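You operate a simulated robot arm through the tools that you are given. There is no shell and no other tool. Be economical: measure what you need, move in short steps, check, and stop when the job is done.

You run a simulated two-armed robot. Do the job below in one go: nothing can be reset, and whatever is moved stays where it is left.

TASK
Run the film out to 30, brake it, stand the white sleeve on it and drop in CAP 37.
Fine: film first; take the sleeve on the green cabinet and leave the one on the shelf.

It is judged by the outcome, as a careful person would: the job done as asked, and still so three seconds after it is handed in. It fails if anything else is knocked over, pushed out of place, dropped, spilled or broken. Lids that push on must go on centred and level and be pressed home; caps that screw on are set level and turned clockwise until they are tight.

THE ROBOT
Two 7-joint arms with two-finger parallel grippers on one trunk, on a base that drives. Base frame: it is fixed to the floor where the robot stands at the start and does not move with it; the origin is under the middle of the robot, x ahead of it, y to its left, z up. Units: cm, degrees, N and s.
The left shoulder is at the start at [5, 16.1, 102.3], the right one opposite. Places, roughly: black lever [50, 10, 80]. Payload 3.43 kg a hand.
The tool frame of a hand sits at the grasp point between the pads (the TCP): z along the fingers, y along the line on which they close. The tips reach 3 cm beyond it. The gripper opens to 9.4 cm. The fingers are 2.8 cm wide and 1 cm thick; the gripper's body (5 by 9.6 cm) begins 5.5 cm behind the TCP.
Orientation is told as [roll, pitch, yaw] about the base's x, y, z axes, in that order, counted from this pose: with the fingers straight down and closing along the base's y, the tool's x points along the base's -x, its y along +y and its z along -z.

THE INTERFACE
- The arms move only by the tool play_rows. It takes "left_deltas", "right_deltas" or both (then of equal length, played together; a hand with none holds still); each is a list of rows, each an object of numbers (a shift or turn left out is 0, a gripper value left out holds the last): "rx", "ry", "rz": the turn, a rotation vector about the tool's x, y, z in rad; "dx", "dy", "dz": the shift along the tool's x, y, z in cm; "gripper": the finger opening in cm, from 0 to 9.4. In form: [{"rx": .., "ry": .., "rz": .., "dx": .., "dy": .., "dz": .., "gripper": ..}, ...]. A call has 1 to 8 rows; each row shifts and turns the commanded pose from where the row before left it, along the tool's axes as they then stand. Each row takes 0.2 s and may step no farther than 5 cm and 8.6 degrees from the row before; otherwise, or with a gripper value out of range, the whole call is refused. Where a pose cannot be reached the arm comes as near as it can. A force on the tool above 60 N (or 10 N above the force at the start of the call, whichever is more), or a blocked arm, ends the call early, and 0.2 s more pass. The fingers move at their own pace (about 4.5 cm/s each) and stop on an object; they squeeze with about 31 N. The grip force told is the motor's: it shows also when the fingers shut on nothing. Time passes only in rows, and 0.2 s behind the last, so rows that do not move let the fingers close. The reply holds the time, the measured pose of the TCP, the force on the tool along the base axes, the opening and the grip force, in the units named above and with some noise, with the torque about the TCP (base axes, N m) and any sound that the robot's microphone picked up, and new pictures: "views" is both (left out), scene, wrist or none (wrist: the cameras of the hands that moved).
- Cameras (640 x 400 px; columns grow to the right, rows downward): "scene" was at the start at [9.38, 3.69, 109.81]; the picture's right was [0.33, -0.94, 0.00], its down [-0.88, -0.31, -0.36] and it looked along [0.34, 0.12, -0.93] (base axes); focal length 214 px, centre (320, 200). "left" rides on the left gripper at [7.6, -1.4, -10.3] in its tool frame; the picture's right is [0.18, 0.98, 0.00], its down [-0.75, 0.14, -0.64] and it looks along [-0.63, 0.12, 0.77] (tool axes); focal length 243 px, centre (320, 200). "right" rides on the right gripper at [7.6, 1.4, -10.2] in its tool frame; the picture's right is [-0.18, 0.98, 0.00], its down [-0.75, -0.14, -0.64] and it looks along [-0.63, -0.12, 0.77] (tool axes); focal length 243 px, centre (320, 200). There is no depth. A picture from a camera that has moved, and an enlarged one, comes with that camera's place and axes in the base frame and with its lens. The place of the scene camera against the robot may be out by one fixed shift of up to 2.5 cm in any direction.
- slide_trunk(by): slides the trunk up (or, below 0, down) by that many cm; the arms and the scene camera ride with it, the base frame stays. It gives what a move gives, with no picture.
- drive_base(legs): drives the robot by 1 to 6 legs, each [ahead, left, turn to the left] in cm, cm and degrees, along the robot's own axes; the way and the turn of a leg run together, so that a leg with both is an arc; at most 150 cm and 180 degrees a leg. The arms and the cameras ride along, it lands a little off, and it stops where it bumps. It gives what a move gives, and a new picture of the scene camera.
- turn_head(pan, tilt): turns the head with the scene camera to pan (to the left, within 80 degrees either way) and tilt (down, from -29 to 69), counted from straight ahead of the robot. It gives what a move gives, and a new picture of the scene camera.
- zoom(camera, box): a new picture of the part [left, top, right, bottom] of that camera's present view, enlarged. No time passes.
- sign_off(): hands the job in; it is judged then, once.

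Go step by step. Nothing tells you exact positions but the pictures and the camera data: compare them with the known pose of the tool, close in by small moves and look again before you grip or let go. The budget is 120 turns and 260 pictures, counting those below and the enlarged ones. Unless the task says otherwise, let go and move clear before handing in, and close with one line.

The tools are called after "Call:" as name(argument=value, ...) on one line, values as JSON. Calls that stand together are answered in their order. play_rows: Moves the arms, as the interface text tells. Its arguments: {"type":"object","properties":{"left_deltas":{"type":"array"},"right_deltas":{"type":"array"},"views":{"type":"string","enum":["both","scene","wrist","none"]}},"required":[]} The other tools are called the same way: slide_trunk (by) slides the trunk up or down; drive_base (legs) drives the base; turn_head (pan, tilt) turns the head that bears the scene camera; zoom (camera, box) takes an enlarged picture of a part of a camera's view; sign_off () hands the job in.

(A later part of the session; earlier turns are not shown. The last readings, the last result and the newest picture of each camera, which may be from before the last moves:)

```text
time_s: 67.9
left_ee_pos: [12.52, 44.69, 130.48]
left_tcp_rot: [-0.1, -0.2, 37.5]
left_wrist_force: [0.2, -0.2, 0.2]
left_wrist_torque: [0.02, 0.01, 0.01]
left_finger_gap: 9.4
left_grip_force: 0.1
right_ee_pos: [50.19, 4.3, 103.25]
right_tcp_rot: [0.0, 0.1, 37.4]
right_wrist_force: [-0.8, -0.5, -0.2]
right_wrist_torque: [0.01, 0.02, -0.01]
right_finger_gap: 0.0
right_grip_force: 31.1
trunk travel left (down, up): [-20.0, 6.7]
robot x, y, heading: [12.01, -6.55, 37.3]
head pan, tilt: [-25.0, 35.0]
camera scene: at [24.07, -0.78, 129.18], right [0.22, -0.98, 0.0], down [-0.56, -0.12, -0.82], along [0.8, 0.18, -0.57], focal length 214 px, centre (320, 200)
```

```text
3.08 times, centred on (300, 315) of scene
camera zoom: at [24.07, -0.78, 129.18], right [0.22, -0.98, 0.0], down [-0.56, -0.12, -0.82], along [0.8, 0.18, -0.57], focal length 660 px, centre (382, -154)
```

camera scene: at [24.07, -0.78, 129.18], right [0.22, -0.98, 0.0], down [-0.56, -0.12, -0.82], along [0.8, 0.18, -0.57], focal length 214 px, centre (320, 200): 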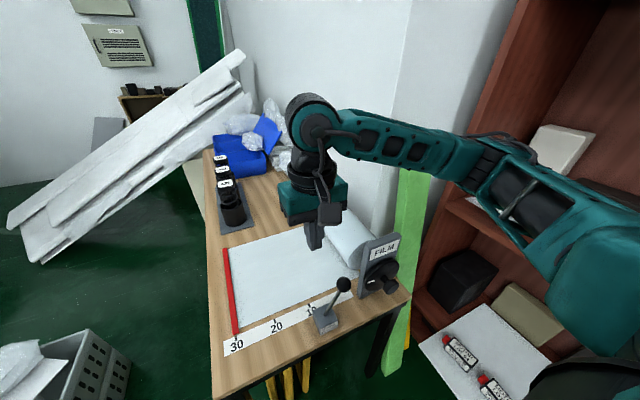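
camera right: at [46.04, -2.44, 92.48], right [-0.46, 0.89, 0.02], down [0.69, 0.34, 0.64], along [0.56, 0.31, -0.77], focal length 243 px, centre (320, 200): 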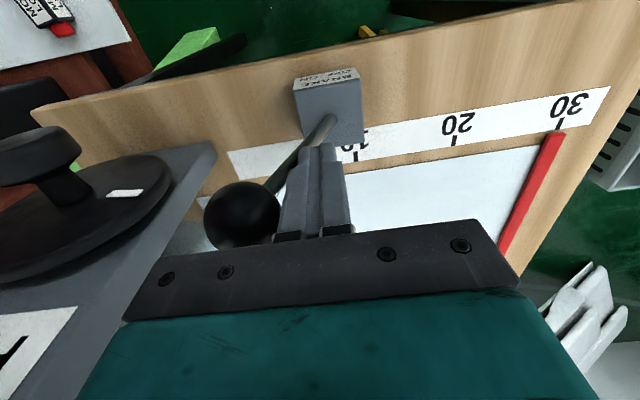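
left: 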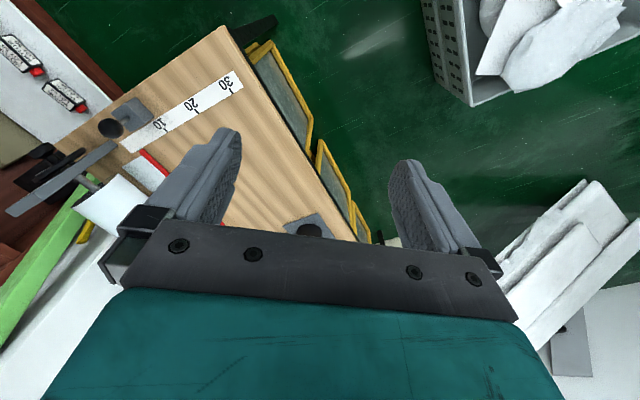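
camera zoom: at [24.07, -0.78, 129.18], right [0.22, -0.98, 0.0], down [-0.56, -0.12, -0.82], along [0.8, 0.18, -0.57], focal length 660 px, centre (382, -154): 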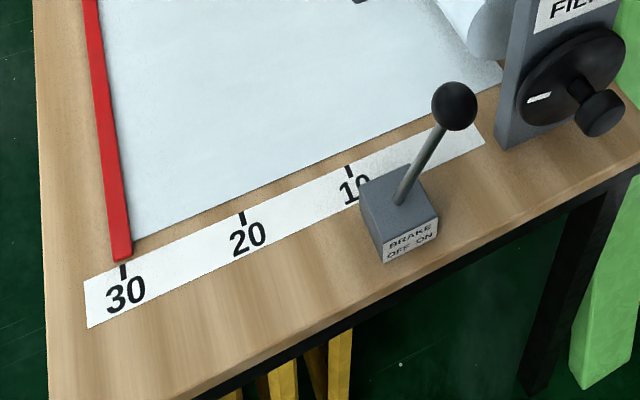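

The brake is ON and the film stands at 30. Next I'll drive back to the cabinet and read the tags on the three bagged items.

Call:
play_rows(right_deltas=[{"dz": -5, "gripper": 9.4}, {"dz": -4}], views="none")

Call:
turn_head(pan=0, tilt=50)

Call:
drive_base(legs=[[-7, 0, 0], [0, 14, 0], [0, 0, 130]])

Call:
zoom(camera="scene", box=[220, 100, 420, 260])

```text
time_s: 68.5
left_ee_pos: [12.46, 44.75, 130.46]
left_tcp_rot: [0.1, -0.1, 37.6]
left_wrist_force: [-0.4, 0.1, 0.1]
left_wrist_torque: [-0.03, -0.06, 0.02]
left_finger_gap: 9.39
left_grip_force: 0.0
right_ee_pos: [50.26, 4.36, 112.35]
right_tcp_rot: [-0.1, -0.1, 37.4]
right_wrist_force: [0.5, -0.5, 0.6]
right_wrist_torque: [0.01, 0.03, -0.01]
right_finger_gap: 5.05
right_grip_force: 0.1
trunk travel left (down, up): [-20.0, 6.7]
robot x, y, heading: [12.25, -7.25, 37.4]
head pan, tilt: [-25.0, 35.0]
```

```text
time_s: 69.4
left_ee_pos: [12.48, 44.83, 130.37]
left_tcp_rot: [0.0, -0.1, 37.7]
left_wrist_force: [-0.2, 0.3, 0.4]
left_wrist_torque: [-0.03, 0.01, 0.0]
left_finger_gap: 9.4
left_grip_force: 0.1
right_ee_pos: [50.25, 4.39, 112.33]
right_tcp_rot: [-0.1, -0.1, 37.4]
right_wrist_force: [0.4, 0.0, -0.5]
right_wrist_torque: [0.02, -0.01, 0.0]
right_finger_gap: 9.38
right_grip_force: 0.0
trunk travel left (down, up): [-20.0, 6.7]
robot x, y, heading: [12.57, -6.66, 37.3]
head pan, tilt: [0.0, 50.0]
camera scene: at [21.6, 2.0, 127.01], right [0.61, -0.79, 0.0], down [-0.61, -0.47, -0.64], along [0.51, 0.39, -0.77], focal length 214 px, centre (320, 200)
```

scene: 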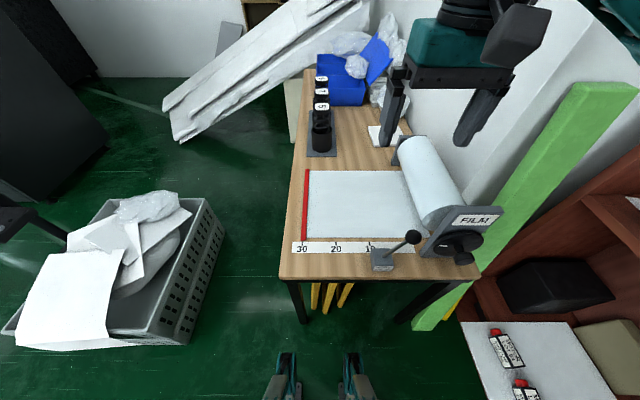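

```text
time_s: 76.8
left_ee_pos: [-39.96, -35.28, 130.48]
left_tcp_rot: [0.0, -0.2, 170.8]
left_wrist_force: [0.4, -0.2, 1.1]
left_wrist_torque: [-0.02, -0.04, -0.02]
left_finger_gap: 9.4
left_grip_force: 0.1
right_ee_pos: [-36.48, 19.9, 112.32]
right_tcp_rot: [0.0, 0.0, 170.5]
right_wrist_force: [0.5, 0.1, 0.7]
right_wrist_torque: [0.0, -0.03, 0.0]
right_finger_gap: 9.39
right_grip_force: 0.2
trunk travel left (down, up): [-20.0, 6.7]
robot x, y, heading: [-1.81, -0.03, 170.8]
head pan, tilt: [0.0, 50.0]
camera scene: at [-13.48, 3.59, 127.0], right [0.16, 0.99, 0.0], down [0.76, -0.12, -0.64], along [-0.63, 0.1, -0.77], focal length 214 px, centre (320, 200)
```

scene: 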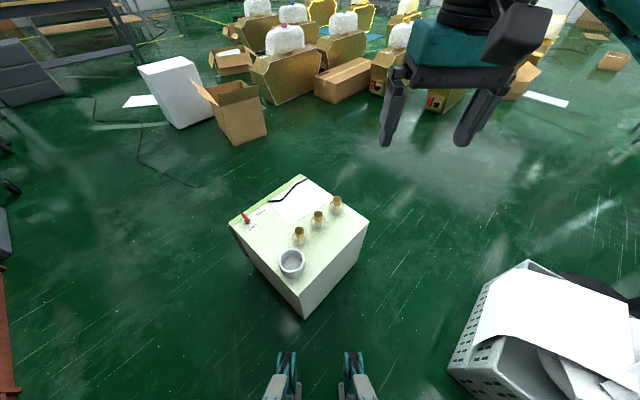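

```text
2.50 times, centred on (320, 180) of scene
camera zoom: at [-13.48, 3.59, 127.0], right [0.16, 0.99, 0.0], down [0.76, -0.12, -0.64], along [-0.63, 0.1, -0.77], focal length 536 px, centre (320, 250)
```

zoom: 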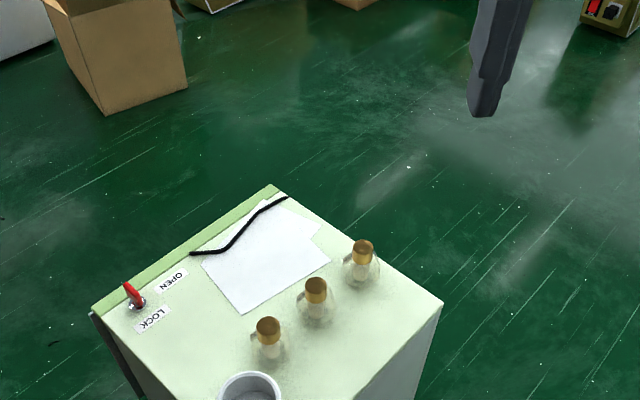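

I'll zoom in closely on the three items' tags and on the cabinet corner.

Call:
zoom(camera="scene", box=[280, 185, 350, 255])

Call:
zoom(camera="scene", box=[220, 165, 380, 325])

Call:
zoom(camera="left", box=[0, 0, 640, 400])

```text
5.71 times, centred on (315, 220) of scene
camera zoom: at [-13.48, 3.59, 127.0], right [0.16, 0.99, 0.0], down [0.76, -0.12, -0.64], along [-0.63, 0.1, -0.77], focal length 1226 px, centre (349, 86)
```

zoom: 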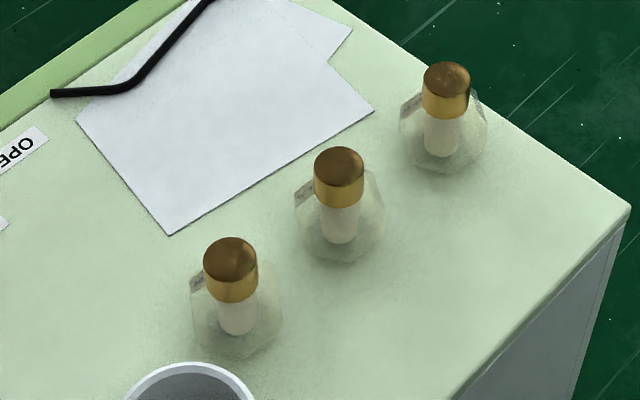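

```text
2.50 times, centred on (300, 245) of scene
camera zoom: at [-13.48, 3.59, 127.0], right [0.16, 0.99, 0.0], down [0.76, -0.12, -0.64], along [-0.63, 0.1, -0.77], focal length 536 px, centre (370, 88)
```

zoom: 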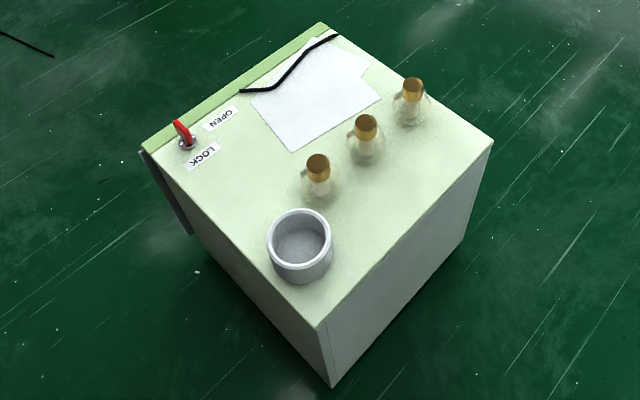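

```text
1.00 times, centred on (320, 200) of left (not enlarged: the box is as wide or as high as the picture)
camera zoom: at [-32.01, -35.06, 140.68], right [0.02, -1.0, 0.0], down [-0.77, -0.02, 0.64], along [-0.64, -0.02, -0.77], focal length 243 px, centre (320, 200)
```

zoom: 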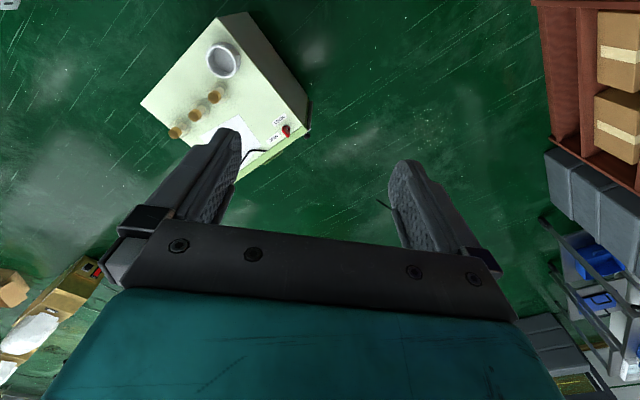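

The tags face the cabinet's key side. I'll drive round to that side, staying between cabinet and shelves.

Call:
drive_base(legs=[[0, 0, -42], [-17, 0, 0], [0, 41, 0]])

Call:
zoom(camera="scene", box=[220, 80, 420, 280])

```text
time_s: 82.3
left_ee_pos: [-74.41, -39.98, 130.45]
left_tcp_rot: [0.0, -0.1, 129.4]
left_wrist_force: [-0.1, -0.3, -0.2]
left_wrist_torque: [0.02, -0.03, 0.0]
left_finger_gap: 9.43
left_grip_force: 0.1
right_ee_pos: [-35.41, -0.96, 112.36]
right_tcp_rot: [0.0, 0.0, 129.1]
right_wrist_force: [0.3, 0.6, 0.6]
right_wrist_torque: [-0.01, -0.02, -0.01]
right_finger_gap: 9.4
right_grip_force: 0.1
trunk travel left (down, up): [-20.0, 6.7]
robot x, y, heading: [-22.56, -38.78, 129.2]
head pan, tilt: [0.0, 50.0]
camera scene: at [-30.09, -27.8, 127.0], right [0.78, 0.63, 0.0], down [0.48, -0.59, -0.64], along [-0.41, 0.5, -0.77], focal length 214 px, centre (320, 200)
```

scene: 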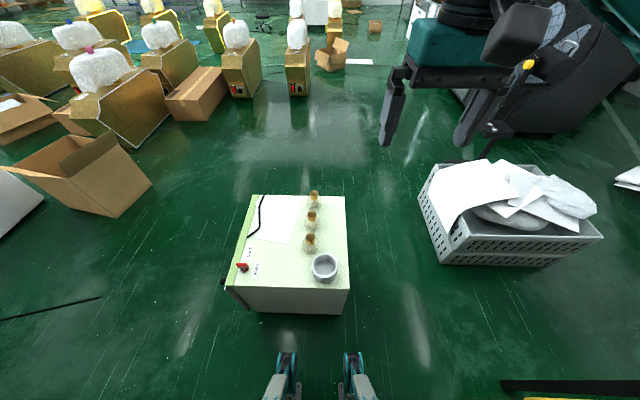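

```text
2.00 times, centred on (320, 180) of scene
camera zoom: at [-30.09, -27.8, 127.0], right [0.78, 0.63, 0.0], down [0.48, -0.59, -0.64], along [-0.41, 0.5, -0.77], focal length 429 px, centre (320, 240)
```

zoom: 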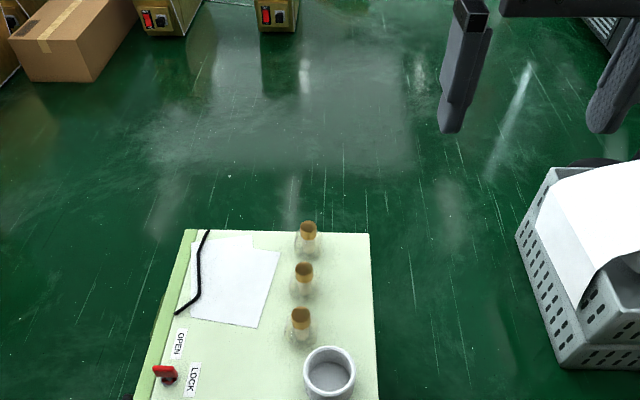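

Nicely square to the cabinet. I'll lower the trunk (needed for reach anyway) and zoom on the tags.

Call:
slide_trunk(by=-19.5)

Call:
turn_head(pan=0, tilt=50)

Call:
zoom(camera="scene", box=[280, 160, 350, 230])

```text
time_s: 84.5
left_ee_pos: [-74.51, -39.89, 110.81]
left_tcp_rot: [0.0, -0.2, 129.3]
left_wrist_force: [0.4, -0.1, 0.8]
left_wrist_torque: [0.0, -0.03, 0.02]
left_finger_gap: 9.41
left_grip_force: 0.1
right_ee_pos: [-35.34, -0.96, 92.85]
right_tcp_rot: [0.0, 0.0, 129.1]
right_wrist_force: [-0.2, -0.5, -0.4]
right_wrist_torque: [-0.01, 0.0, -0.01]
right_finger_gap: 9.38
right_grip_force: 0.1
trunk travel left (down, up): [-0.5, 26.2]
robot x, y, heading: [-22.95, -38.57, 129.0]
head pan, tilt: [0.0, 50.0]
```

```text
time_s: 85.1
left_ee_pos: [-74.52, -39.93, 111.03]
left_tcp_rot: [0.0, -0.2, 129.3]
left_wrist_force: [0.1, 0.1, -0.2]
left_wrist_torque: [0.01, 0.02, 0.0]
left_finger_gap: 9.4
left_grip_force: 0.0
right_ee_pos: [-35.26, -1.02, 92.81]
right_tcp_rot: [0.0, 0.0, 129.1]
right_wrist_force: [1.0, -0.3, 0.4]
right_wrist_torque: [0.02, 0.01, 0.05]
right_finger_gap: 9.38
right_grip_force: 0.1
trunk travel left (down, up): [-0.5, 26.2]
robot x, y, heading: [-22.77, -38.53, 129.3]
head pan, tilt: [0.0, 50.0]
camera scene: at [-30.06, -27.77, 107.51], right [0.78, 0.63, 0.0], down [0.48, -0.59, -0.64], along [-0.41, 0.5, -0.77], focal length 214 px, centre (320, 200)
```

scene: 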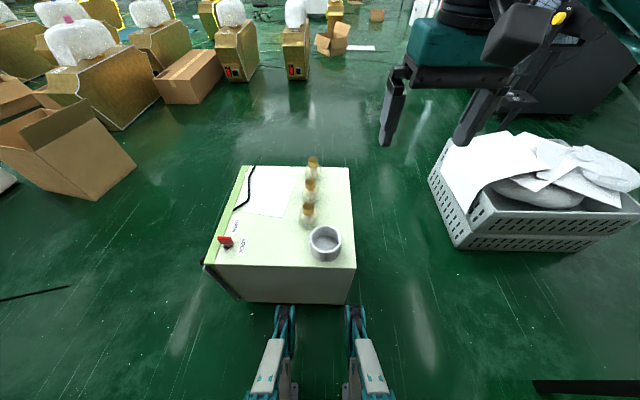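

```text
5.71 times, centred on (315, 195) of scene
camera zoom: at [-30.06, -27.77, 107.51], right [0.78, 0.63, 0.0], down [0.48, -0.59, -0.64], along [-0.41, 0.5, -0.77], focal length 1226 px, centre (349, 229)
```

zoom: 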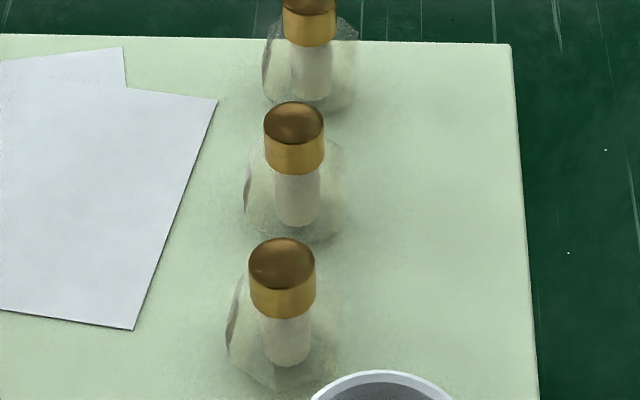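

The tags face left. I'll swing the left hand round (yaw right ~90°) so its camera looks at the tags from the left.

Call:
play_rows(left_deltas=[{"rz": 0.149, "dz": 4}, {"rz": 0.149, "dz": 4}, {"rz": 0.149, "dz": 4}, {"rz": 0.149, "dz": 4}, {"rz": 0.149, "dz": 4}, {"rz": 0.149, "dz": 4}, {"rz": 0.149, "dz": 4}, {"rz": 0.149, "dz": 4}], views="none")

Call:
play_rows(left_deltas=[{"rz": 0.149}, {"rz": 0.149}, {"rz": 0.08}, {"dx": -3, "dy": 4}, {"dx": -3, "dy": 4}, {"dx": -3, "dy": 4}, {"dx": -3, "dy": 3.5}, {"dx": -3, "dy": 3}], views="wrist")

```text
time_s: 86.9
left_ee_pos: [-74.48, -39.95, 79.06]
left_tcp_rot: [0.0, -0.1, 60.8]
left_wrist_force: [0.1, 0.4, 0.1]
left_wrist_torque: [-0.01, 0.01, -0.01]
left_finger_gap: 9.42
left_grip_force: 0.0
right_ee_pos: [-35.21, -0.88, 92.82]
right_tcp_rot: [-0.1, 0.0, 129.1]
right_wrist_force: [0.6, -0.6, 0.1]
right_wrist_torque: [0.03, 0.0, 0.03]
right_finger_gap: 9.4
right_grip_force: 0.0
trunk travel left (down, up): [-0.5, 26.2]
robot x, y, heading: [-22.61, -38.16, 129.1]
head pan, tilt: [0.0, 50.0]
```

```text
time_s: 88.7
left_ee_pos: [-74.71, -15.95, 79.12]
left_tcp_rot: [0.1, 0.1, 39.3]
left_wrist_force: [-1.3, -0.2, -0.7]
left_wrist_torque: [-0.03, 0.02, 0.0]
left_finger_gap: 9.39
left_grip_force: 0.0
right_ee_pos: [-35.29, -0.79, 92.82]
right_tcp_rot: [0.1, 0.1, 129.1]
right_wrist_force: [0.3, 0.7, 0.0]
right_wrist_torque: [-0.01, 0.0, 0.01]
right_finger_gap: 9.4
right_grip_force: 0.0
trunk travel left (down, up): [-0.5, 26.2]
robot x, y, heading: [-22.54, -38.9, 129.2]
head pan, tilt: [0.0, 50.0]
camera left: at [-79.58, -21.86, 89.41], right [-0.77, 0.64, 0.0], down [0.49, 0.59, 0.64], along [0.41, 0.49, -0.77], focal length 243 px, centre (320, 200)
```

left: 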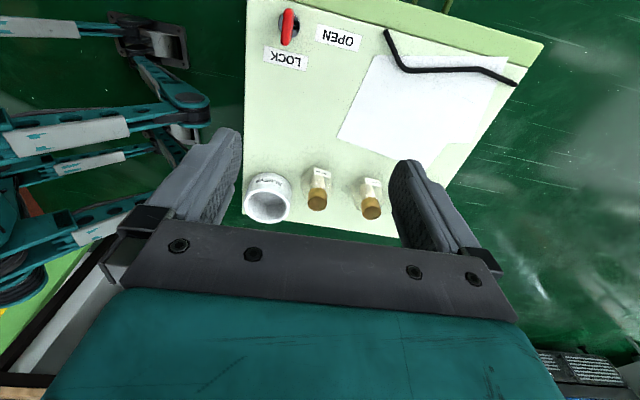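

The camera now sees the tag sides and lettering on the sleeve. I'll zoom in.

Call:
zoom(camera="left", box=[290, 150, 400, 230])

Call:
zoom(camera="left", box=[235, 160, 335, 230])

```text
5.00 times, centred on (345, 190) of left
camera zoom: at [-79.58, -21.86, 89.41], right [-0.77, 0.64, 0.0], down [0.49, 0.59, 0.64], along [0.41, 0.49, -0.77], focal length 1213 px, centre (195, 250)
```

zoom: 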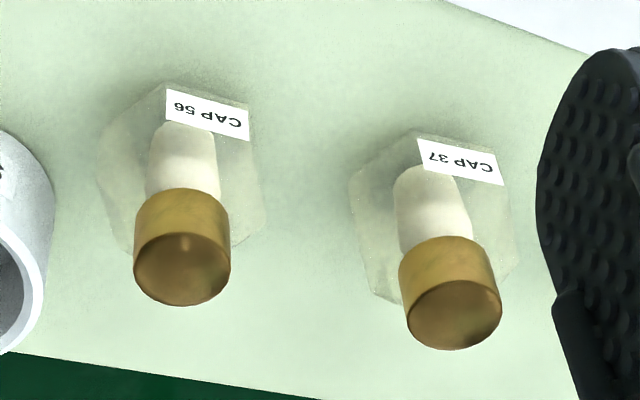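

```text
5.71 times, centred on (285, 195) of left
camera zoom: at [-79.58, -21.86, 89.41], right [-0.77, 0.64, 0.0], down [0.49, 0.59, 0.64], along [0.41, 0.49, -0.77], focal length 1386 px, centre (520, 229)
```

zoom: 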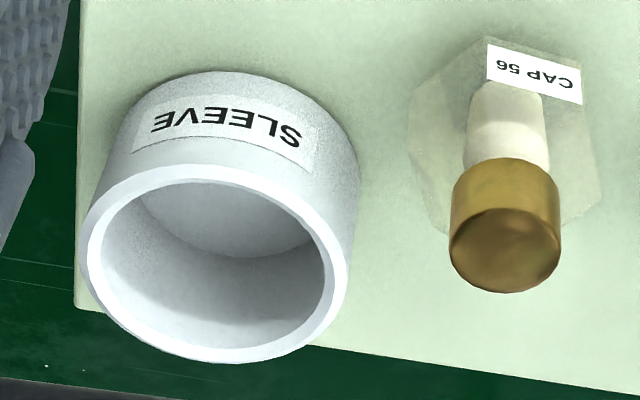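

CAP 37 is the middle item; the sleeve (about 10 cm across) must be pinched by its wall. I'll bring the left hand over the sleeve's near wall, keeping this yaw so the fingers close across that wall.

Call:
play_rows(left_deltas=[{"dx": -4.2, "dy": -2}, {"dx": -4.2, "dy": -2}, {"dx": -4.2, "dy": -2}, {"dx": -4.2, "dy": -2}, {"dx": -4.2, "dy": -2, "gripper": 5}, {"dx": -3, "dy": -1.8}, {"dz": 4.5}, {"dz": 4}], views="both")

```text
time_s: 90.5
left_ee_pos: [-48.42, -9.82, 70.48]
left_tcp_rot: [0.1, -0.1, 39.3]
left_wrist_force: [0.4, -0.1, 0.6]
left_wrist_torque: [0.01, 0.0, -0.03]
left_finger_gap: 4.99
left_grip_force: 0.1
right_ee_pos: [-35.14, -0.85, 92.9]
right_tcp_rot: [0.0, 0.0, 129.0]
right_wrist_force: [0.5, -1.0, 0.6]
right_wrist_torque: [-0.02, 0.04, -0.02]
right_finger_gap: 9.4
right_grip_force: 0.1
trunk travel left (down, up): [-0.5, 26.2]
robot x, y, heading: [-22.77, -38.86, 129.3]
head pan, tilt: [0.0, 50.0]
camera scene: at [-30.06, -27.77, 107.51], right [0.78, 0.63, 0.0], down [0.48, -0.59, -0.64], along [-0.41, 0.5, -0.77], focal length 214 px, centre (320, 200)
camera left: at [-53.34, -15.73, 80.69], right [-0.76, 0.64, 0.0], down [0.49, 0.59, 0.64], along [0.41, 0.49, -0.77], focal length 243 px, centre (320, 200)
```

scene: 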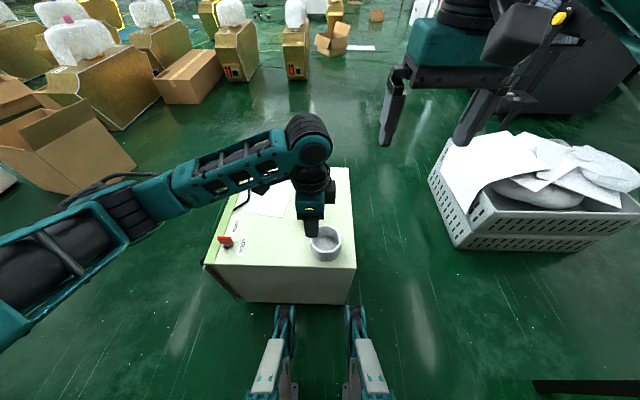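
left: 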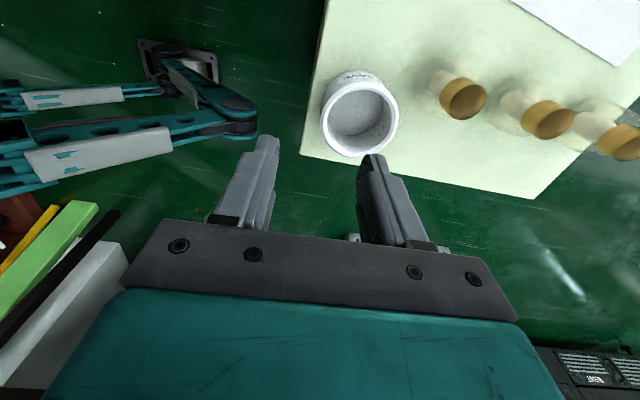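

Sleeve rim centre is at [-49.4, -3.2], z ≈ 50, wall about 1 cm. I'll centre over the near wall and descend partway.

Call:
play_rows(left_deltas=[{"dx": -3.4, "dy": 1.1}, {"dz": 4.5}, {"dz": 4.5}, {"dz": 4.5}], views="both")

Call:
zoom(camera="scene", box=[270, 180, 370, 280])

```text
time_s: 91.5
left_ee_pos: [-46.69, -6.67, 56.9]
left_tcp_rot: [0.0, 0.1, 39.2]
left_wrist_force: [0.5, -0.5, -0.3]
left_wrist_torque: [0.0, 0.03, -0.03]
left_finger_gap: 5.0
left_grip_force: 0.0
right_ee_pos: [-35.25, -0.93, 92.86]
right_tcp_rot: [0.0, 0.0, 129.1]
right_wrist_force: [-0.3, -0.4, -0.1]
right_wrist_torque: [0.0, 0.0, 0.02]
right_finger_gap: 9.39
right_grip_force: 0.0
trunk travel left (down, up): [-0.5, 26.2]
robot x, y, heading: [-22.65, -38.88, 129.0]
head pan, tilt: [0.0, 50.0]
camera scene: at [-30.05, -27.77, 107.51], right [0.78, 0.63, 0.0], down [0.48, -0.59, -0.64], along [-0.41, 0.5, -0.77], focal length 214 px, centre (320, 200)
camera left: at [-51.52, -12.74, 67.2], right [-0.76, 0.64, 0.0], down [0.49, 0.59, 0.64], along [0.41, 0.49, -0.77], focal length 243 px, centre (320, 200)
```

scene: 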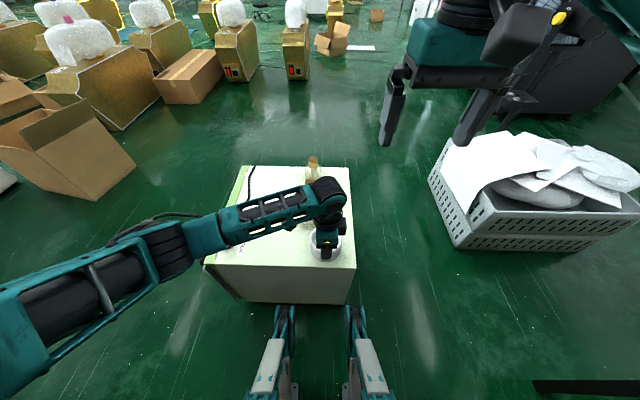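
left: 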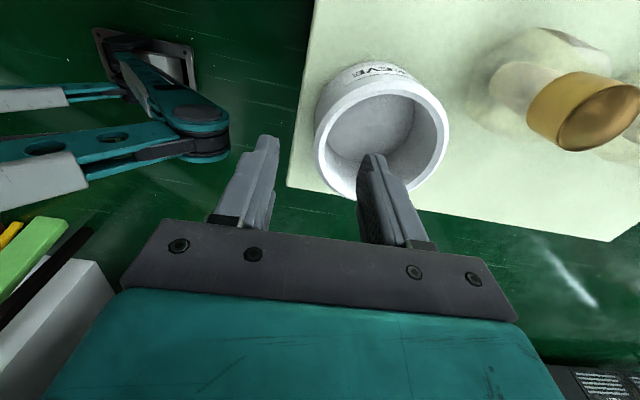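

```text
4.00 times, centred on (320, 230) of scene
camera zoom: at [-30.05, -27.77, 107.51], right [0.78, 0.63, 0.0], down [0.48, -0.59, -0.64], along [-0.41, 0.5, -0.77], focal length 858 px, centre (320, 80)
```

zoom: 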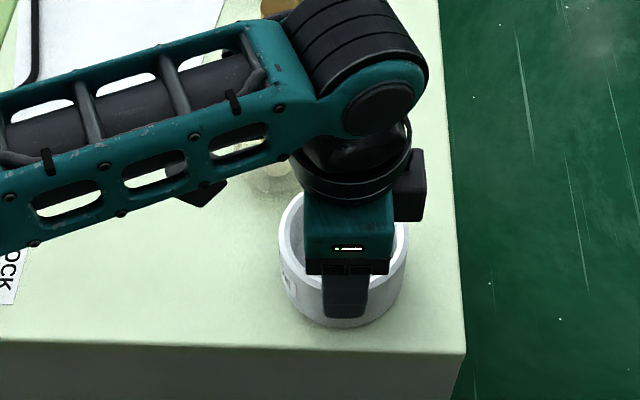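

Aligned over the near wall. I'll lower onto it.

Call:
play_rows(left_deltas=[{"dz": 3}, {"dz": 3}, {"dz": 1.2}], views="both")

Call:
zoom(camera="scene", box=[270, 180, 370, 280])

```text
time_s: 92.3
left_ee_pos: [-46.61, -6.79, 49.69]
left_tcp_rot: [0.1, 0.0, 39.3]
left_wrist_force: [0.2, 0.1, 0.2]
left_wrist_torque: [0.04, 0.0, -0.01]
left_finger_gap: 5.01
left_grip_force: 0.1
right_ee_pos: [-35.24, -0.82, 92.82]
right_tcp_rot: [0.0, 0.0, 129.1]
right_wrist_force: [-0.1, 0.7, 0.5]
right_wrist_torque: [-0.02, 0.0, -0.02]
right_finger_gap: 9.39
right_grip_force: 0.0
trunk travel left (down, up): [-0.5, 26.2]
robot x, y, heading: [-22.57, -38.59, 129.2]
head pan, tilt: [0.0, 50.0]
camera scene: at [-30.06, -27.77, 107.51], right [0.78, 0.63, 0.0], down [0.48, -0.59, -0.64], along [-0.41, 0.5, -0.77], focal length 214 px, centre (320, 200)
camera left: at [-51.47, -12.78, 59.93], right [-0.76, 0.64, 0.0], down [0.49, 0.59, 0.64], along [0.41, 0.49, -0.77], focal length 243 px, centre (320, 200)
```

scene: 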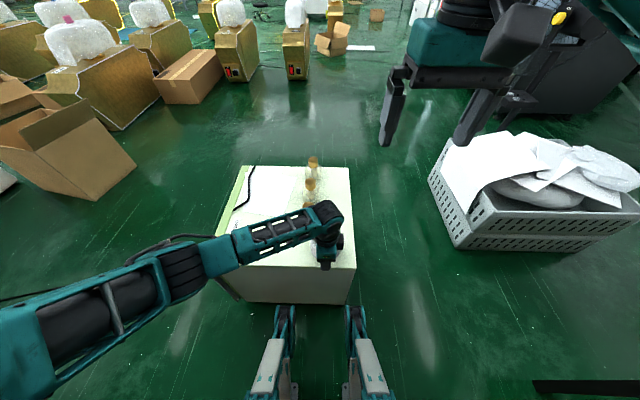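
left: 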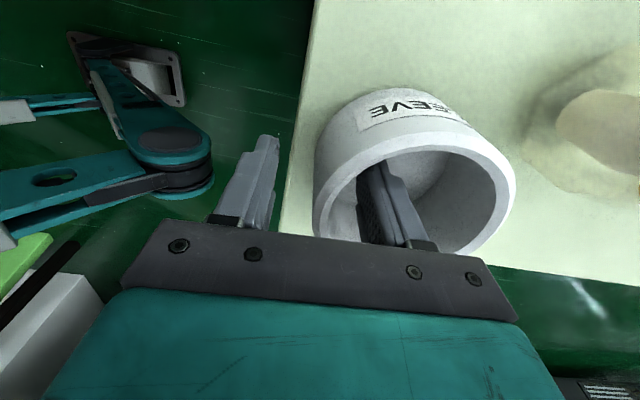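

```text
4.00 times, centred on (320, 230) of scene
camera zoom: at [-30.06, -27.77, 107.51], right [0.78, 0.63, 0.0], down [0.48, -0.59, -0.64], along [-0.41, 0.5, -0.77], focal length 858 px, centre (320, 80)
```

zoom: 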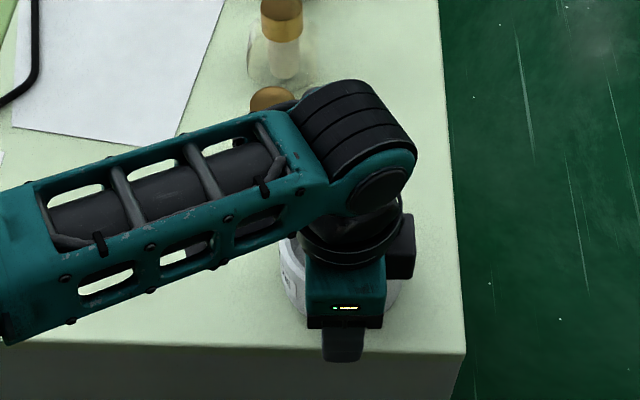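

The inner finger is inside the sleeve, the other outside. I'll close on the wall.

Call:
play_rows(left_deltas=[{"gripper": 2.2}, {}, {"gripper": 0}, {}, {}], views="wrist")

```text
time_s: 93.5
left_ee_pos: [-46.71, -6.9, 49.64]
left_tcp_rot: [0.1, 0.1, 39.3]
left_wrist_force: [-0.1, -0.2, -0.4]
left_wrist_torque: [-0.03, -0.01, 0.01]
left_finger_gap: 1.19
left_grip_force: 30.6
right_ee_pos: [-35.31, -0.97, 92.74]
right_tcp_rot: [0.0, 0.0, 129.2]
right_wrist_force: [-0.1, 0.6, 0.3]
right_wrist_torque: [-0.02, 0.01, 0.01]
right_finger_gap: 9.43
right_grip_force: 0.1
trunk travel left (down, up): [-0.5, 26.2]
robot x, y, heading: [-22.54, -39.1, 129.4]
head pan, tilt: [0.0, 50.0]
camera left: at [-51.5, -12.78, 59.96], right [-0.77, 0.64, 0.0], down [0.49, 0.59, 0.64], along [0.41, 0.49, -0.77], focal length 243 px, centre (320, 200)
```

left: 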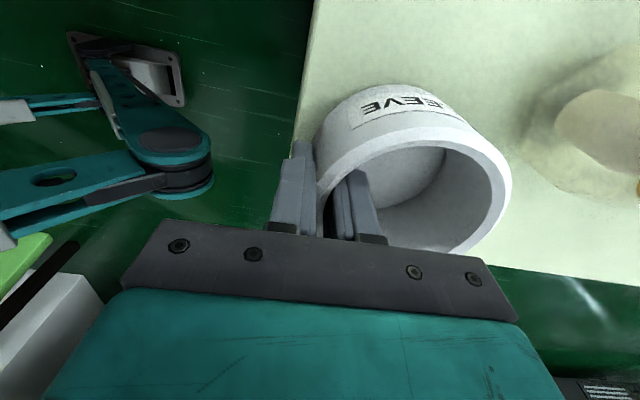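

Gripped with a 1.2 cm gap. I'll lift gently and check.

Call:
play_rows(left_deltas=[{"dz": -1}, {"dz": -2}, {"dz": -4}, {"dz": -4}, {"dz": -4}, {"dz": -4.5}, {"dz": -4.5}], views="both")

```text
time_s: 95.1
left_ee_pos: [-46.41, -6.98, 73.75]
left_tcp_rot: [0.0, 0.0, 39.3]
left_wrist_force: [-0.2, 0.0, 0.1]
left_wrist_torque: [-0.01, -0.03, 0.01]
left_finger_gap: 1.17
left_grip_force: 30.6
right_ee_pos: [-35.29, -0.92, 92.92]
right_tcp_rot: [0.0, 0.0, 129.0]
right_wrist_force: [0.2, -0.2, -0.7]
right_wrist_torque: [-0.02, -0.01, -0.01]
right_finger_gap: 9.41
right_grip_force: 0.0
trunk travel left (down, up): [-0.5, 26.2]
robot x, y, heading: [-23.06, -38.54, 129.2]
head pan, tilt: [0.0, 50.0]
camera scene: at [-30.06, -27.77, 107.5], right [0.78, 0.63, 0.0], down [0.48, -0.59, -0.64], along [-0.41, 0.5, -0.77], focal length 214 px, centre (320, 200)
camera left: at [-51.26, -12.99, 84.05], right [-0.76, 0.64, 0.0], down [0.49, 0.59, 0.64], along [0.41, 0.49, -0.77], focal length 243 px, centre (320, 200)
```

scene: 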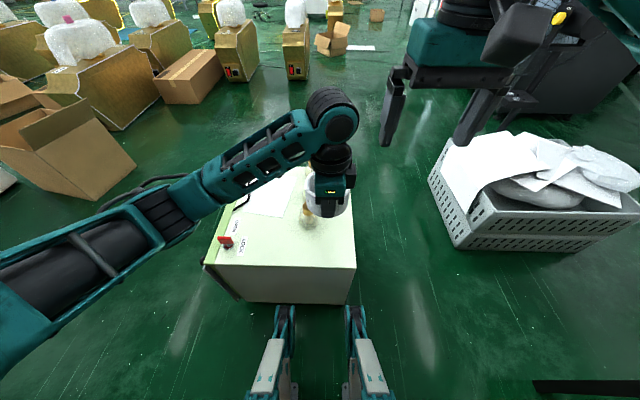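
left: 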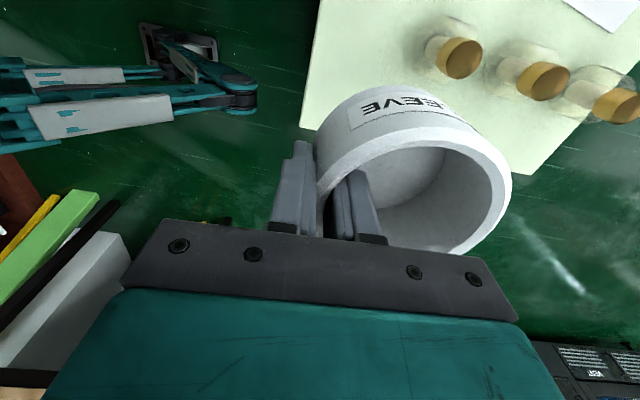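

The sleeve is held firmly. CAP 37's gold top is at about [-66.7, 9.6, 54]. It is too far from this side and a crate blocks the next side, so I'll raise the sleeve and drive round the open side to the cabinet's far face.

Call:
play_rows(left_deltas=[{"dz": -4.5, "dx": 1}, {"dz": -4.5, "dx": 1}, {"dz": -4.5, "dx": 1}, {"dz": -4.5, "dx": 1}, {"dz": -3}], views="none")

Call:
turn_head(pan=70, tilt=45)

Call:
drive_base(legs=[[0, 62, 0]])

```text
time_s: 96.3
left_ee_pos: [-49.65, -9.86, 94.66]
left_tcp_rot: [0.0, 0.0, 39.3]
left_wrist_force: [0.3, -0.1, 0.2]
left_wrist_torque: [-0.04, 0.0, 0.01]
left_finger_gap: 1.18
left_grip_force: 30.9
right_ee_pos: [-35.38, -1.01, 92.75]
right_tcp_rot: [-0.1, 0.1, 129.1]
right_wrist_force: [0.1, -0.3, -0.3]
right_wrist_torque: [-0.01, 0.02, 0.03]
right_finger_gap: 9.38
right_grip_force: 0.1
trunk travel left (down, up): [-0.5, 26.2]
robot x, y, heading: [-22.69, -38.46, 129.5]
head pan, tilt: [0.0, 50.0]
```

```text
time_s: 97.7
left_ee_pos: [-49.48, -9.81, 94.56]
left_tcp_rot: [0.1, 0.0, 39.3]
left_wrist_force: [0.1, -0.3, -0.6]
left_wrist_torque: [-0.04, -0.02, -0.01]
left_finger_gap: 1.18
left_grip_force: 30.9
right_ee_pos: [-35.32, -0.87, 92.79]
right_tcp_rot: [0.0, 0.0, 129.1]
right_wrist_force: [1.2, -0.9, 0.4]
right_wrist_torque: [0.0, -0.01, -0.02]
right_finger_gap: 9.41
right_grip_force: 0.0
trunk travel left (down, up): [-0.5, 26.2]
robot x, y, heading: [-22.88, -38.86, 129.2]
head pan, tilt: [70.0, 45.0]
camera scene: at [-32.88, -36.4, 108.19], right [-0.33, 0.94, 0.0], down [0.67, 0.23, -0.71], along [-0.67, -0.23, -0.71], focal length 214 px, centre (320, 200)
```

scene: 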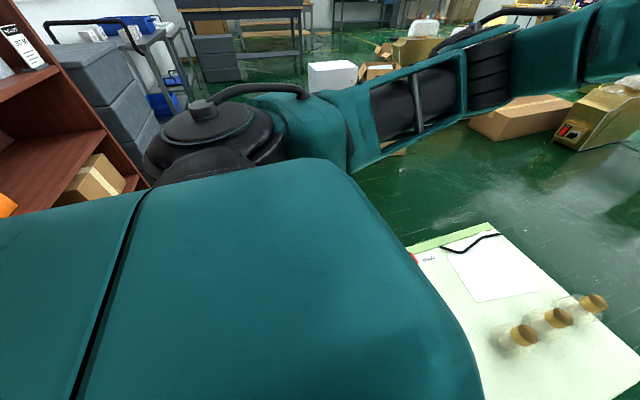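

```text
time_s: 101.2
left_ee_pos: [-98.49, -48.58, 94.55]
left_tcp_rot: [0.0, 0.0, 38.2]
left_wrist_force: [-0.5, 0.6, 0.3]
left_wrist_torque: [-0.03, -0.01, 0.02]
left_finger_gap: 1.16
left_grip_force: 30.5
right_ee_pos: [-83.91, -40.0, 92.8]
right_tcp_rot: [0.0, 0.0, 127.9]
right_wrist_force: [-0.3, -0.1, 0.1]
right_wrist_torque: [-0.01, 0.05, 0.01]
right_finger_gap: 9.39
right_grip_force: 0.0
trunk travel left (down, up): [-0.5, 26.2]
robot x, y, heading: [-72.15, -77.8, 128.0]
head pan, tilt: [70.0, 45.0]
camera scene: at [-82.32, -75.58, 108.19], right [-0.31, 0.95, 0.0], down [0.67, 0.22, -0.71], along [-0.67, -0.22, -0.71], focal length 214 px, centre (320, 200)
```

scene: 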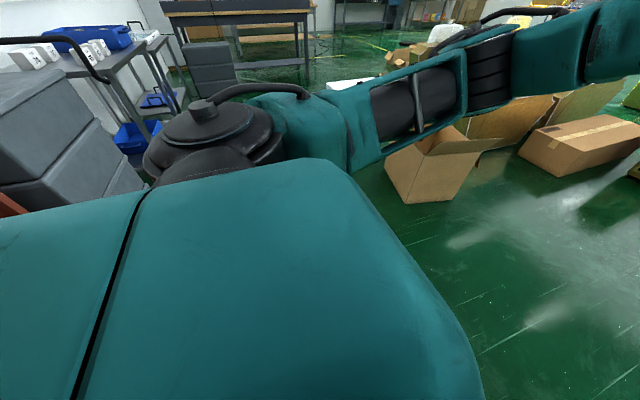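

Clear of the cabinet corner. I'll continue ahead past the cabinet, turn round and come in on its far face.

Call:
drive_base(legs=[[20, 13, 1], [104, 0, 0], [0, 0, -179.8]])

Call:
turn_head(pan=30, tilt=45)

```text
time_s: 115.2
left_ee_pos: [-132.03, -16.39, 94.68]
left_tcp_rot: [0.1, 0.0, -139.1]
left_wrist_force: [0.9, -0.5, -1.1]
left_wrist_torque: [0.02, -0.02, -0.01]
left_finger_gap: 1.17
left_grip_force: 31.2
right_ee_pos: [-146.04, -25.85, 92.84]
right_tcp_rot: [0.0, 0.0, -49.1]
right_wrist_force: [0.4, -0.3, -0.6]
right_wrist_torque: [-0.02, -0.02, -0.02]
right_finger_gap: 9.4
right_grip_force: 0.1
trunk travel left (down, up): [-0.5, 26.2]
robot x, y, heading: [-159.49, 11.9, -49.2]
head pan, tilt: [70.0, 45.0]
camera scene: at [-149.31, 13.35, 108.2], right [0.36, -0.93, 0.0], down [-0.66, -0.25, -0.71], along [0.66, 0.25, -0.71], focal length 214 px, centre (320, 200)
```

scene: 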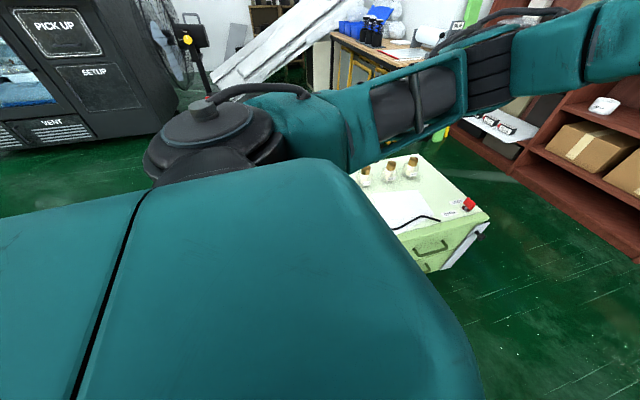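

```text
time_s: 116.3
left_ee_pos: [-132.11, -16.34, 94.63]
left_tcp_rot: [0.1, 0.1, -139.0]
left_wrist_force: [0.6, -0.7, -1.3]
left_wrist_torque: [0.02, 0.01, 0.01]
left_finger_gap: 1.15
left_grip_force: 30.7
right_ee_pos: [-146.03, -25.78, 92.71]
right_tcp_rot: [0.0, 0.0, -49.4]
right_wrist_force: [1.0, 0.1, -0.3]
right_wrist_torque: [0.0, 0.01, -0.01]
right_finger_gap: 9.41
right_grip_force: 0.1
trunk travel left (down, up): [-0.5, 26.2]
robot x, y, heading: [-159.57, 11.61, -49.3]
head pan, tilt: [30.0, 45.0]
camera scene: at [-149.23, 7.8, 108.2], right [-0.33, -0.94, 0.0], down [-0.67, 0.23, -0.71], along [0.67, -0.23, -0.71], focal length 214 px, centre (320, 200)
```

scene: 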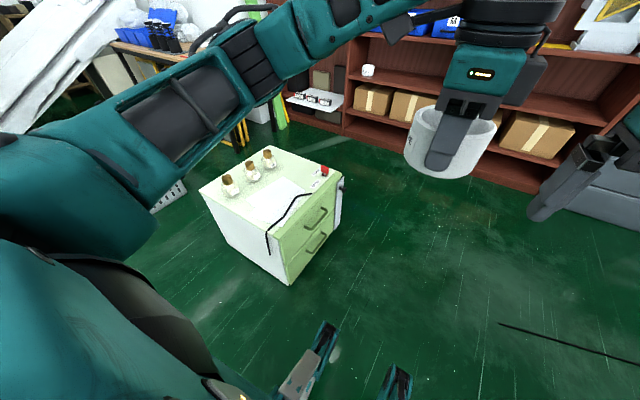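

The way is clear. I'll move left to stand in front of the cabinet's far face.

Call:
turn_head(pan=0, tilt=50)

Call:
drive_base(legs=[[0, 79, 0]])

```text
time_s: 117.2
left_ee_pos: [-132.0, -16.27, 94.55]
left_tcp_rot: [0.1, 0.0, -139.0]
left_wrist_force: [0.1, -0.1, -0.7]
left_wrist_torque: [0.01, 0.05, -0.01]
left_finger_gap: 1.16
left_grip_force: 30.8
right_ee_pos: [-146.14, -25.84, 92.74]
right_tcp_rot: [0.0, 0.0, -49.2]
right_wrist_force: [0.4, 0.5, 0.3]
right_wrist_torque: [0.0, 0.0, 0.0]
right_finger_gap: 9.39
right_grip_force: 0.1
trunk travel left (down, up): [-0.5, 26.2]
robot x, y, heading: [-159.61, 11.86, -49.1]
head pan, tilt: [0.0, 50.0]
camera scene: at [-151.87, 4.64, 107.5], right [-0.76, -0.65, 0.0], down [-0.5, 0.58, -0.64], along [0.42, -0.49, -0.77], focal length 214 px, centre (320, 200)
```

scene: 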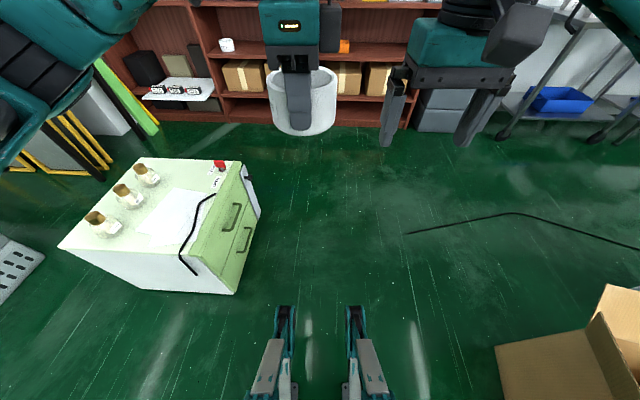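

```text
time_s: 121.5
left_ee_pos: [-72.08, 35.81, 94.6]
left_tcp_rot: [0.0, 0.0, -138.6]
left_wrist_force: [-0.9, -0.4, -0.8]
left_wrist_torque: [0.02, 0.04, -0.02]
left_finger_gap: 1.18
left_grip_force: 31.0
right_ee_pos: [-86.09, 26.44, 92.98]
right_tcp_rot: [0.1, 0.0, -48.7]
right_wrist_force: [0.5, -0.7, 0.7]
right_wrist_torque: [-0.01, -0.02, 0.02]
right_finger_gap: 9.4
right_grip_force: 0.1
trunk travel left (down, up): [-0.5, 26.2]
robot x, y, heading: [-99.73, 63.1, -48.6]
head pan, tilt: [0.0, 50.0]
camera scene: at [-92.14, 56.71, 107.5], right [-0.75, -0.66, 0.0], down [-0.51, 0.57, -0.64], along [0.42, -0.48, -0.77], focal length 214 px, centre (320, 200)
```

scene: 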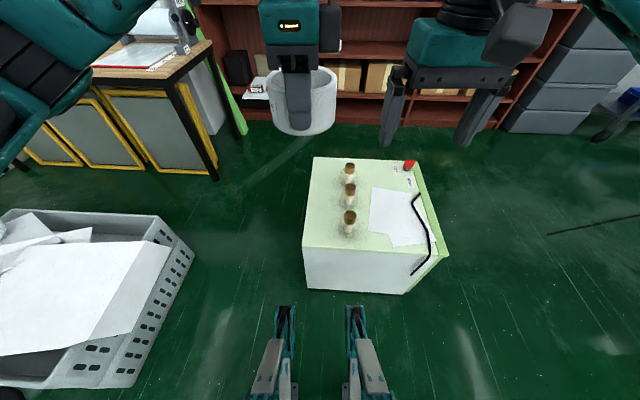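

I'm facing the cabinet with the cap row ahead, CAP 37 at about 62 cm. I'll close in 6 cm, then bring the right hand over with a slight yaw and forward lean so it clears the nearer cap.

Call:
drive_base(legs=[[6, 0, 0]])

Call:
zoom(camera="scene", box=[300, 130, 400, 250])

Call:
zoom(camera="right", box=[0, 0, 640, 400])

```text
time_s: 122.5
left_ee_pos: [-68.24, 31.48, 94.57]
left_tcp_rot: [0.2, 0.1, -138.5]
left_wrist_force: [0.1, 0.1, -0.8]
left_wrist_torque: [-0.01, 0.0, 0.0]
left_finger_gap: 1.17
left_grip_force: 30.7
right_ee_pos: [-82.13, 21.9, 92.83]
right_tcp_rot: [0.0, 0.1, -48.7]
right_wrist_force: [0.4, 0.8, -0.1]
right_wrist_torque: [0.01, 0.0, 0.0]
right_finger_gap: 9.35
right_grip_force: 0.1
trunk travel left (down, up): [-0.5, 26.2]
robot x, y, heading: [-96.12, 59.38, -48.5]
head pan, tilt: [0.0, 50.0]
camera scene: at [-88.21, 52.24, 107.5], right [-0.75, -0.66, 0.0], down [-0.51, 0.57, -0.64], along [0.42, -0.48, -0.77], focal length 214 px, centre (320, 200)
```

scene: 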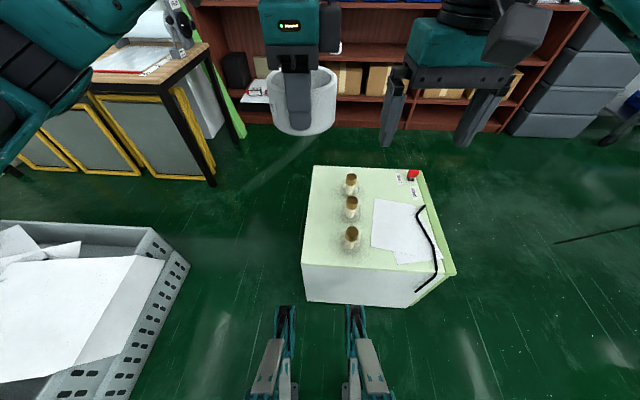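

```text
3.33 times, centred on (350, 190) of scene
camera zoom: at [-88.21, 52.24, 107.5], right [-0.75, -0.66, 0.0], down [-0.51, 0.57, -0.64], along [0.42, -0.48, -0.77], focal length 715 px, centre (220, 233)
```

zoom: 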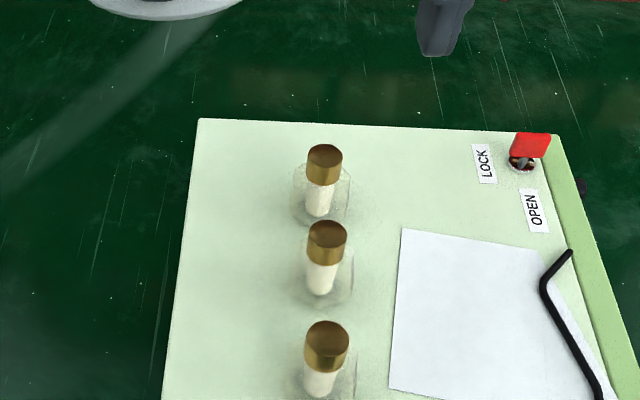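

```text
1.00 times, centred on (320, 200) of right (not enlarged: the box is as wide or as high as the picture)
camera zoom: at [-85.93, 28.52, 103.02], right [0.86, 0.51, 0.0], down [0.39, -0.66, 0.64], along [0.33, -0.55, -0.77], focal length 243 px, centre (320, 200)
```

zoom: 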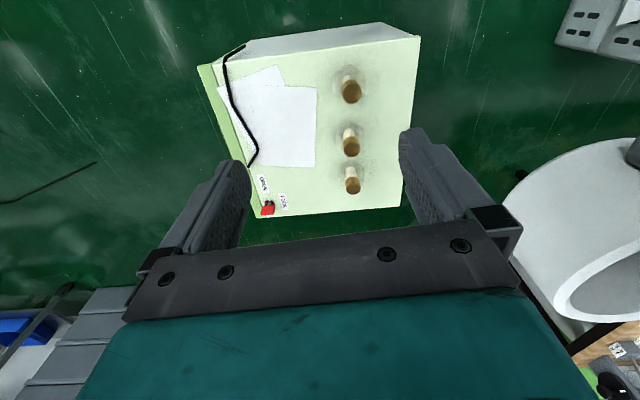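

CAP 37 confirmed at about 56 ahead, 11 right (robot frame). I'll move the sleeve aside, bring the right hand forward and set its yaw and lean.

Call:
play_rows(right_deltas=[{"dx": -2.45, "dz": 3}, {"dx": -2.45, "dz": 3}, {"dx": -2.45, "dz": 3}, {"dx": -2.45, "dz": 3, "dy": 0.5}, {"dx": -2.45, "dz": 3, "gripper": 7}, {"dx": -2.45, "dz": 2.7}], left_deltas=[{"dx": 1.5}, {"dx": 1.5}, {"dx": 1.5}, {"dx": 1.5}, {"dx": 1.5}, {}], views="none")

Call:
play_rows(right_deltas=[{"rz": -0.1225}, {"rz": -0.1225}, {"rz": -0.1225}, {"rz": -0.1225}, {"ry": -0.13}, {"ry": -0.13}, {"ry": -0.13}, {"ry": -0.13}], views="both")

```text
time_s: 123.9
left_ee_pos: [-62.49, 36.37, 94.61]
left_tcp_rot: [0.2, -0.1, -138.5]
left_wrist_force: [1.3, -0.1, -0.2]
left_wrist_torque: [-0.01, -0.01, 0.01]
left_finger_gap: 1.16
left_grip_force: 30.9
right_ee_pos: [-72.08, 11.31, 75.12]
right_tcp_rot: [0.1, 0.0, -48.5]
right_wrist_force: [-0.4, 0.9, -0.7]
right_wrist_torque: [0.0, 0.03, -0.01]
right_finger_gap: 7.01
right_grip_force: 0.1
trunk travel left (down, up): [-0.5, 26.2]
robot x, y, heading: [-96.1, 59.19, -48.3]
head pan, tilt: [0.0, 50.0]
```

```text
time_s: 125.7
left_ee_pos: [-62.5, 36.37, 94.56]
left_tcp_rot: [0.1, 0.0, -138.5]
left_wrist_force: [0.1, -1.2, 0.1]
left_wrist_torque: [0.03, 0.05, -0.03]
left_finger_gap: 1.14
left_grip_force: 30.9
right_ee_pos: [-72.03, 11.22, 75.17]
right_tcp_rot: [0.1, -29.9, -20.6]
right_wrist_force: [-0.5, -0.5, 1.0]
right_wrist_torque: [-0.01, 0.0, 0.0]
right_finger_gap: 7.0
right_grip_force: 0.1
trunk travel left (down, up): [-0.5, 26.2]
robot x, y, heading: [-95.85, 59.41, -48.6]
head pan, tilt: [0.0, 50.0]
camera scene: at [-88.22, 52.25, 107.51], right [-0.75, -0.66, 0.0], down [-0.51, 0.57, -0.64], along [0.42, -0.48, -0.77], focal length 214 px, centre (320, 200)
camera right: at [-82.37, 16.64, 80.17], right [0.5, 0.86, 0.09], down [0.26, -0.25, 0.93], along [0.83, -0.44, -0.35], focal length 243 px, centre (320, 200)
```

scene: 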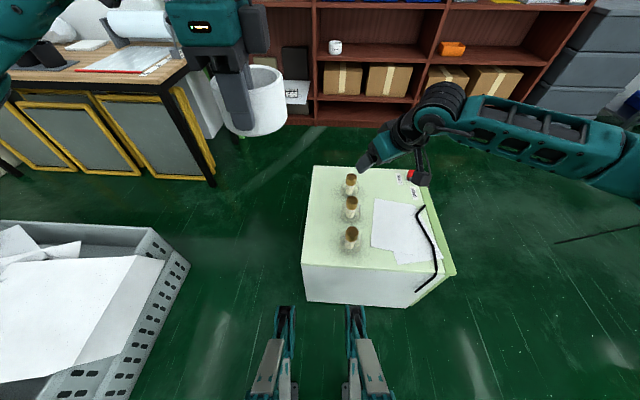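
right: 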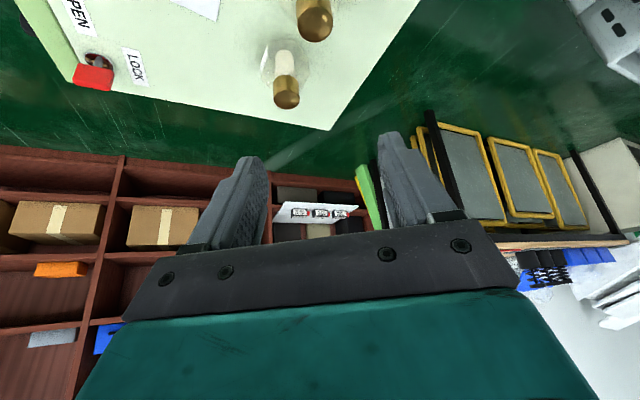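

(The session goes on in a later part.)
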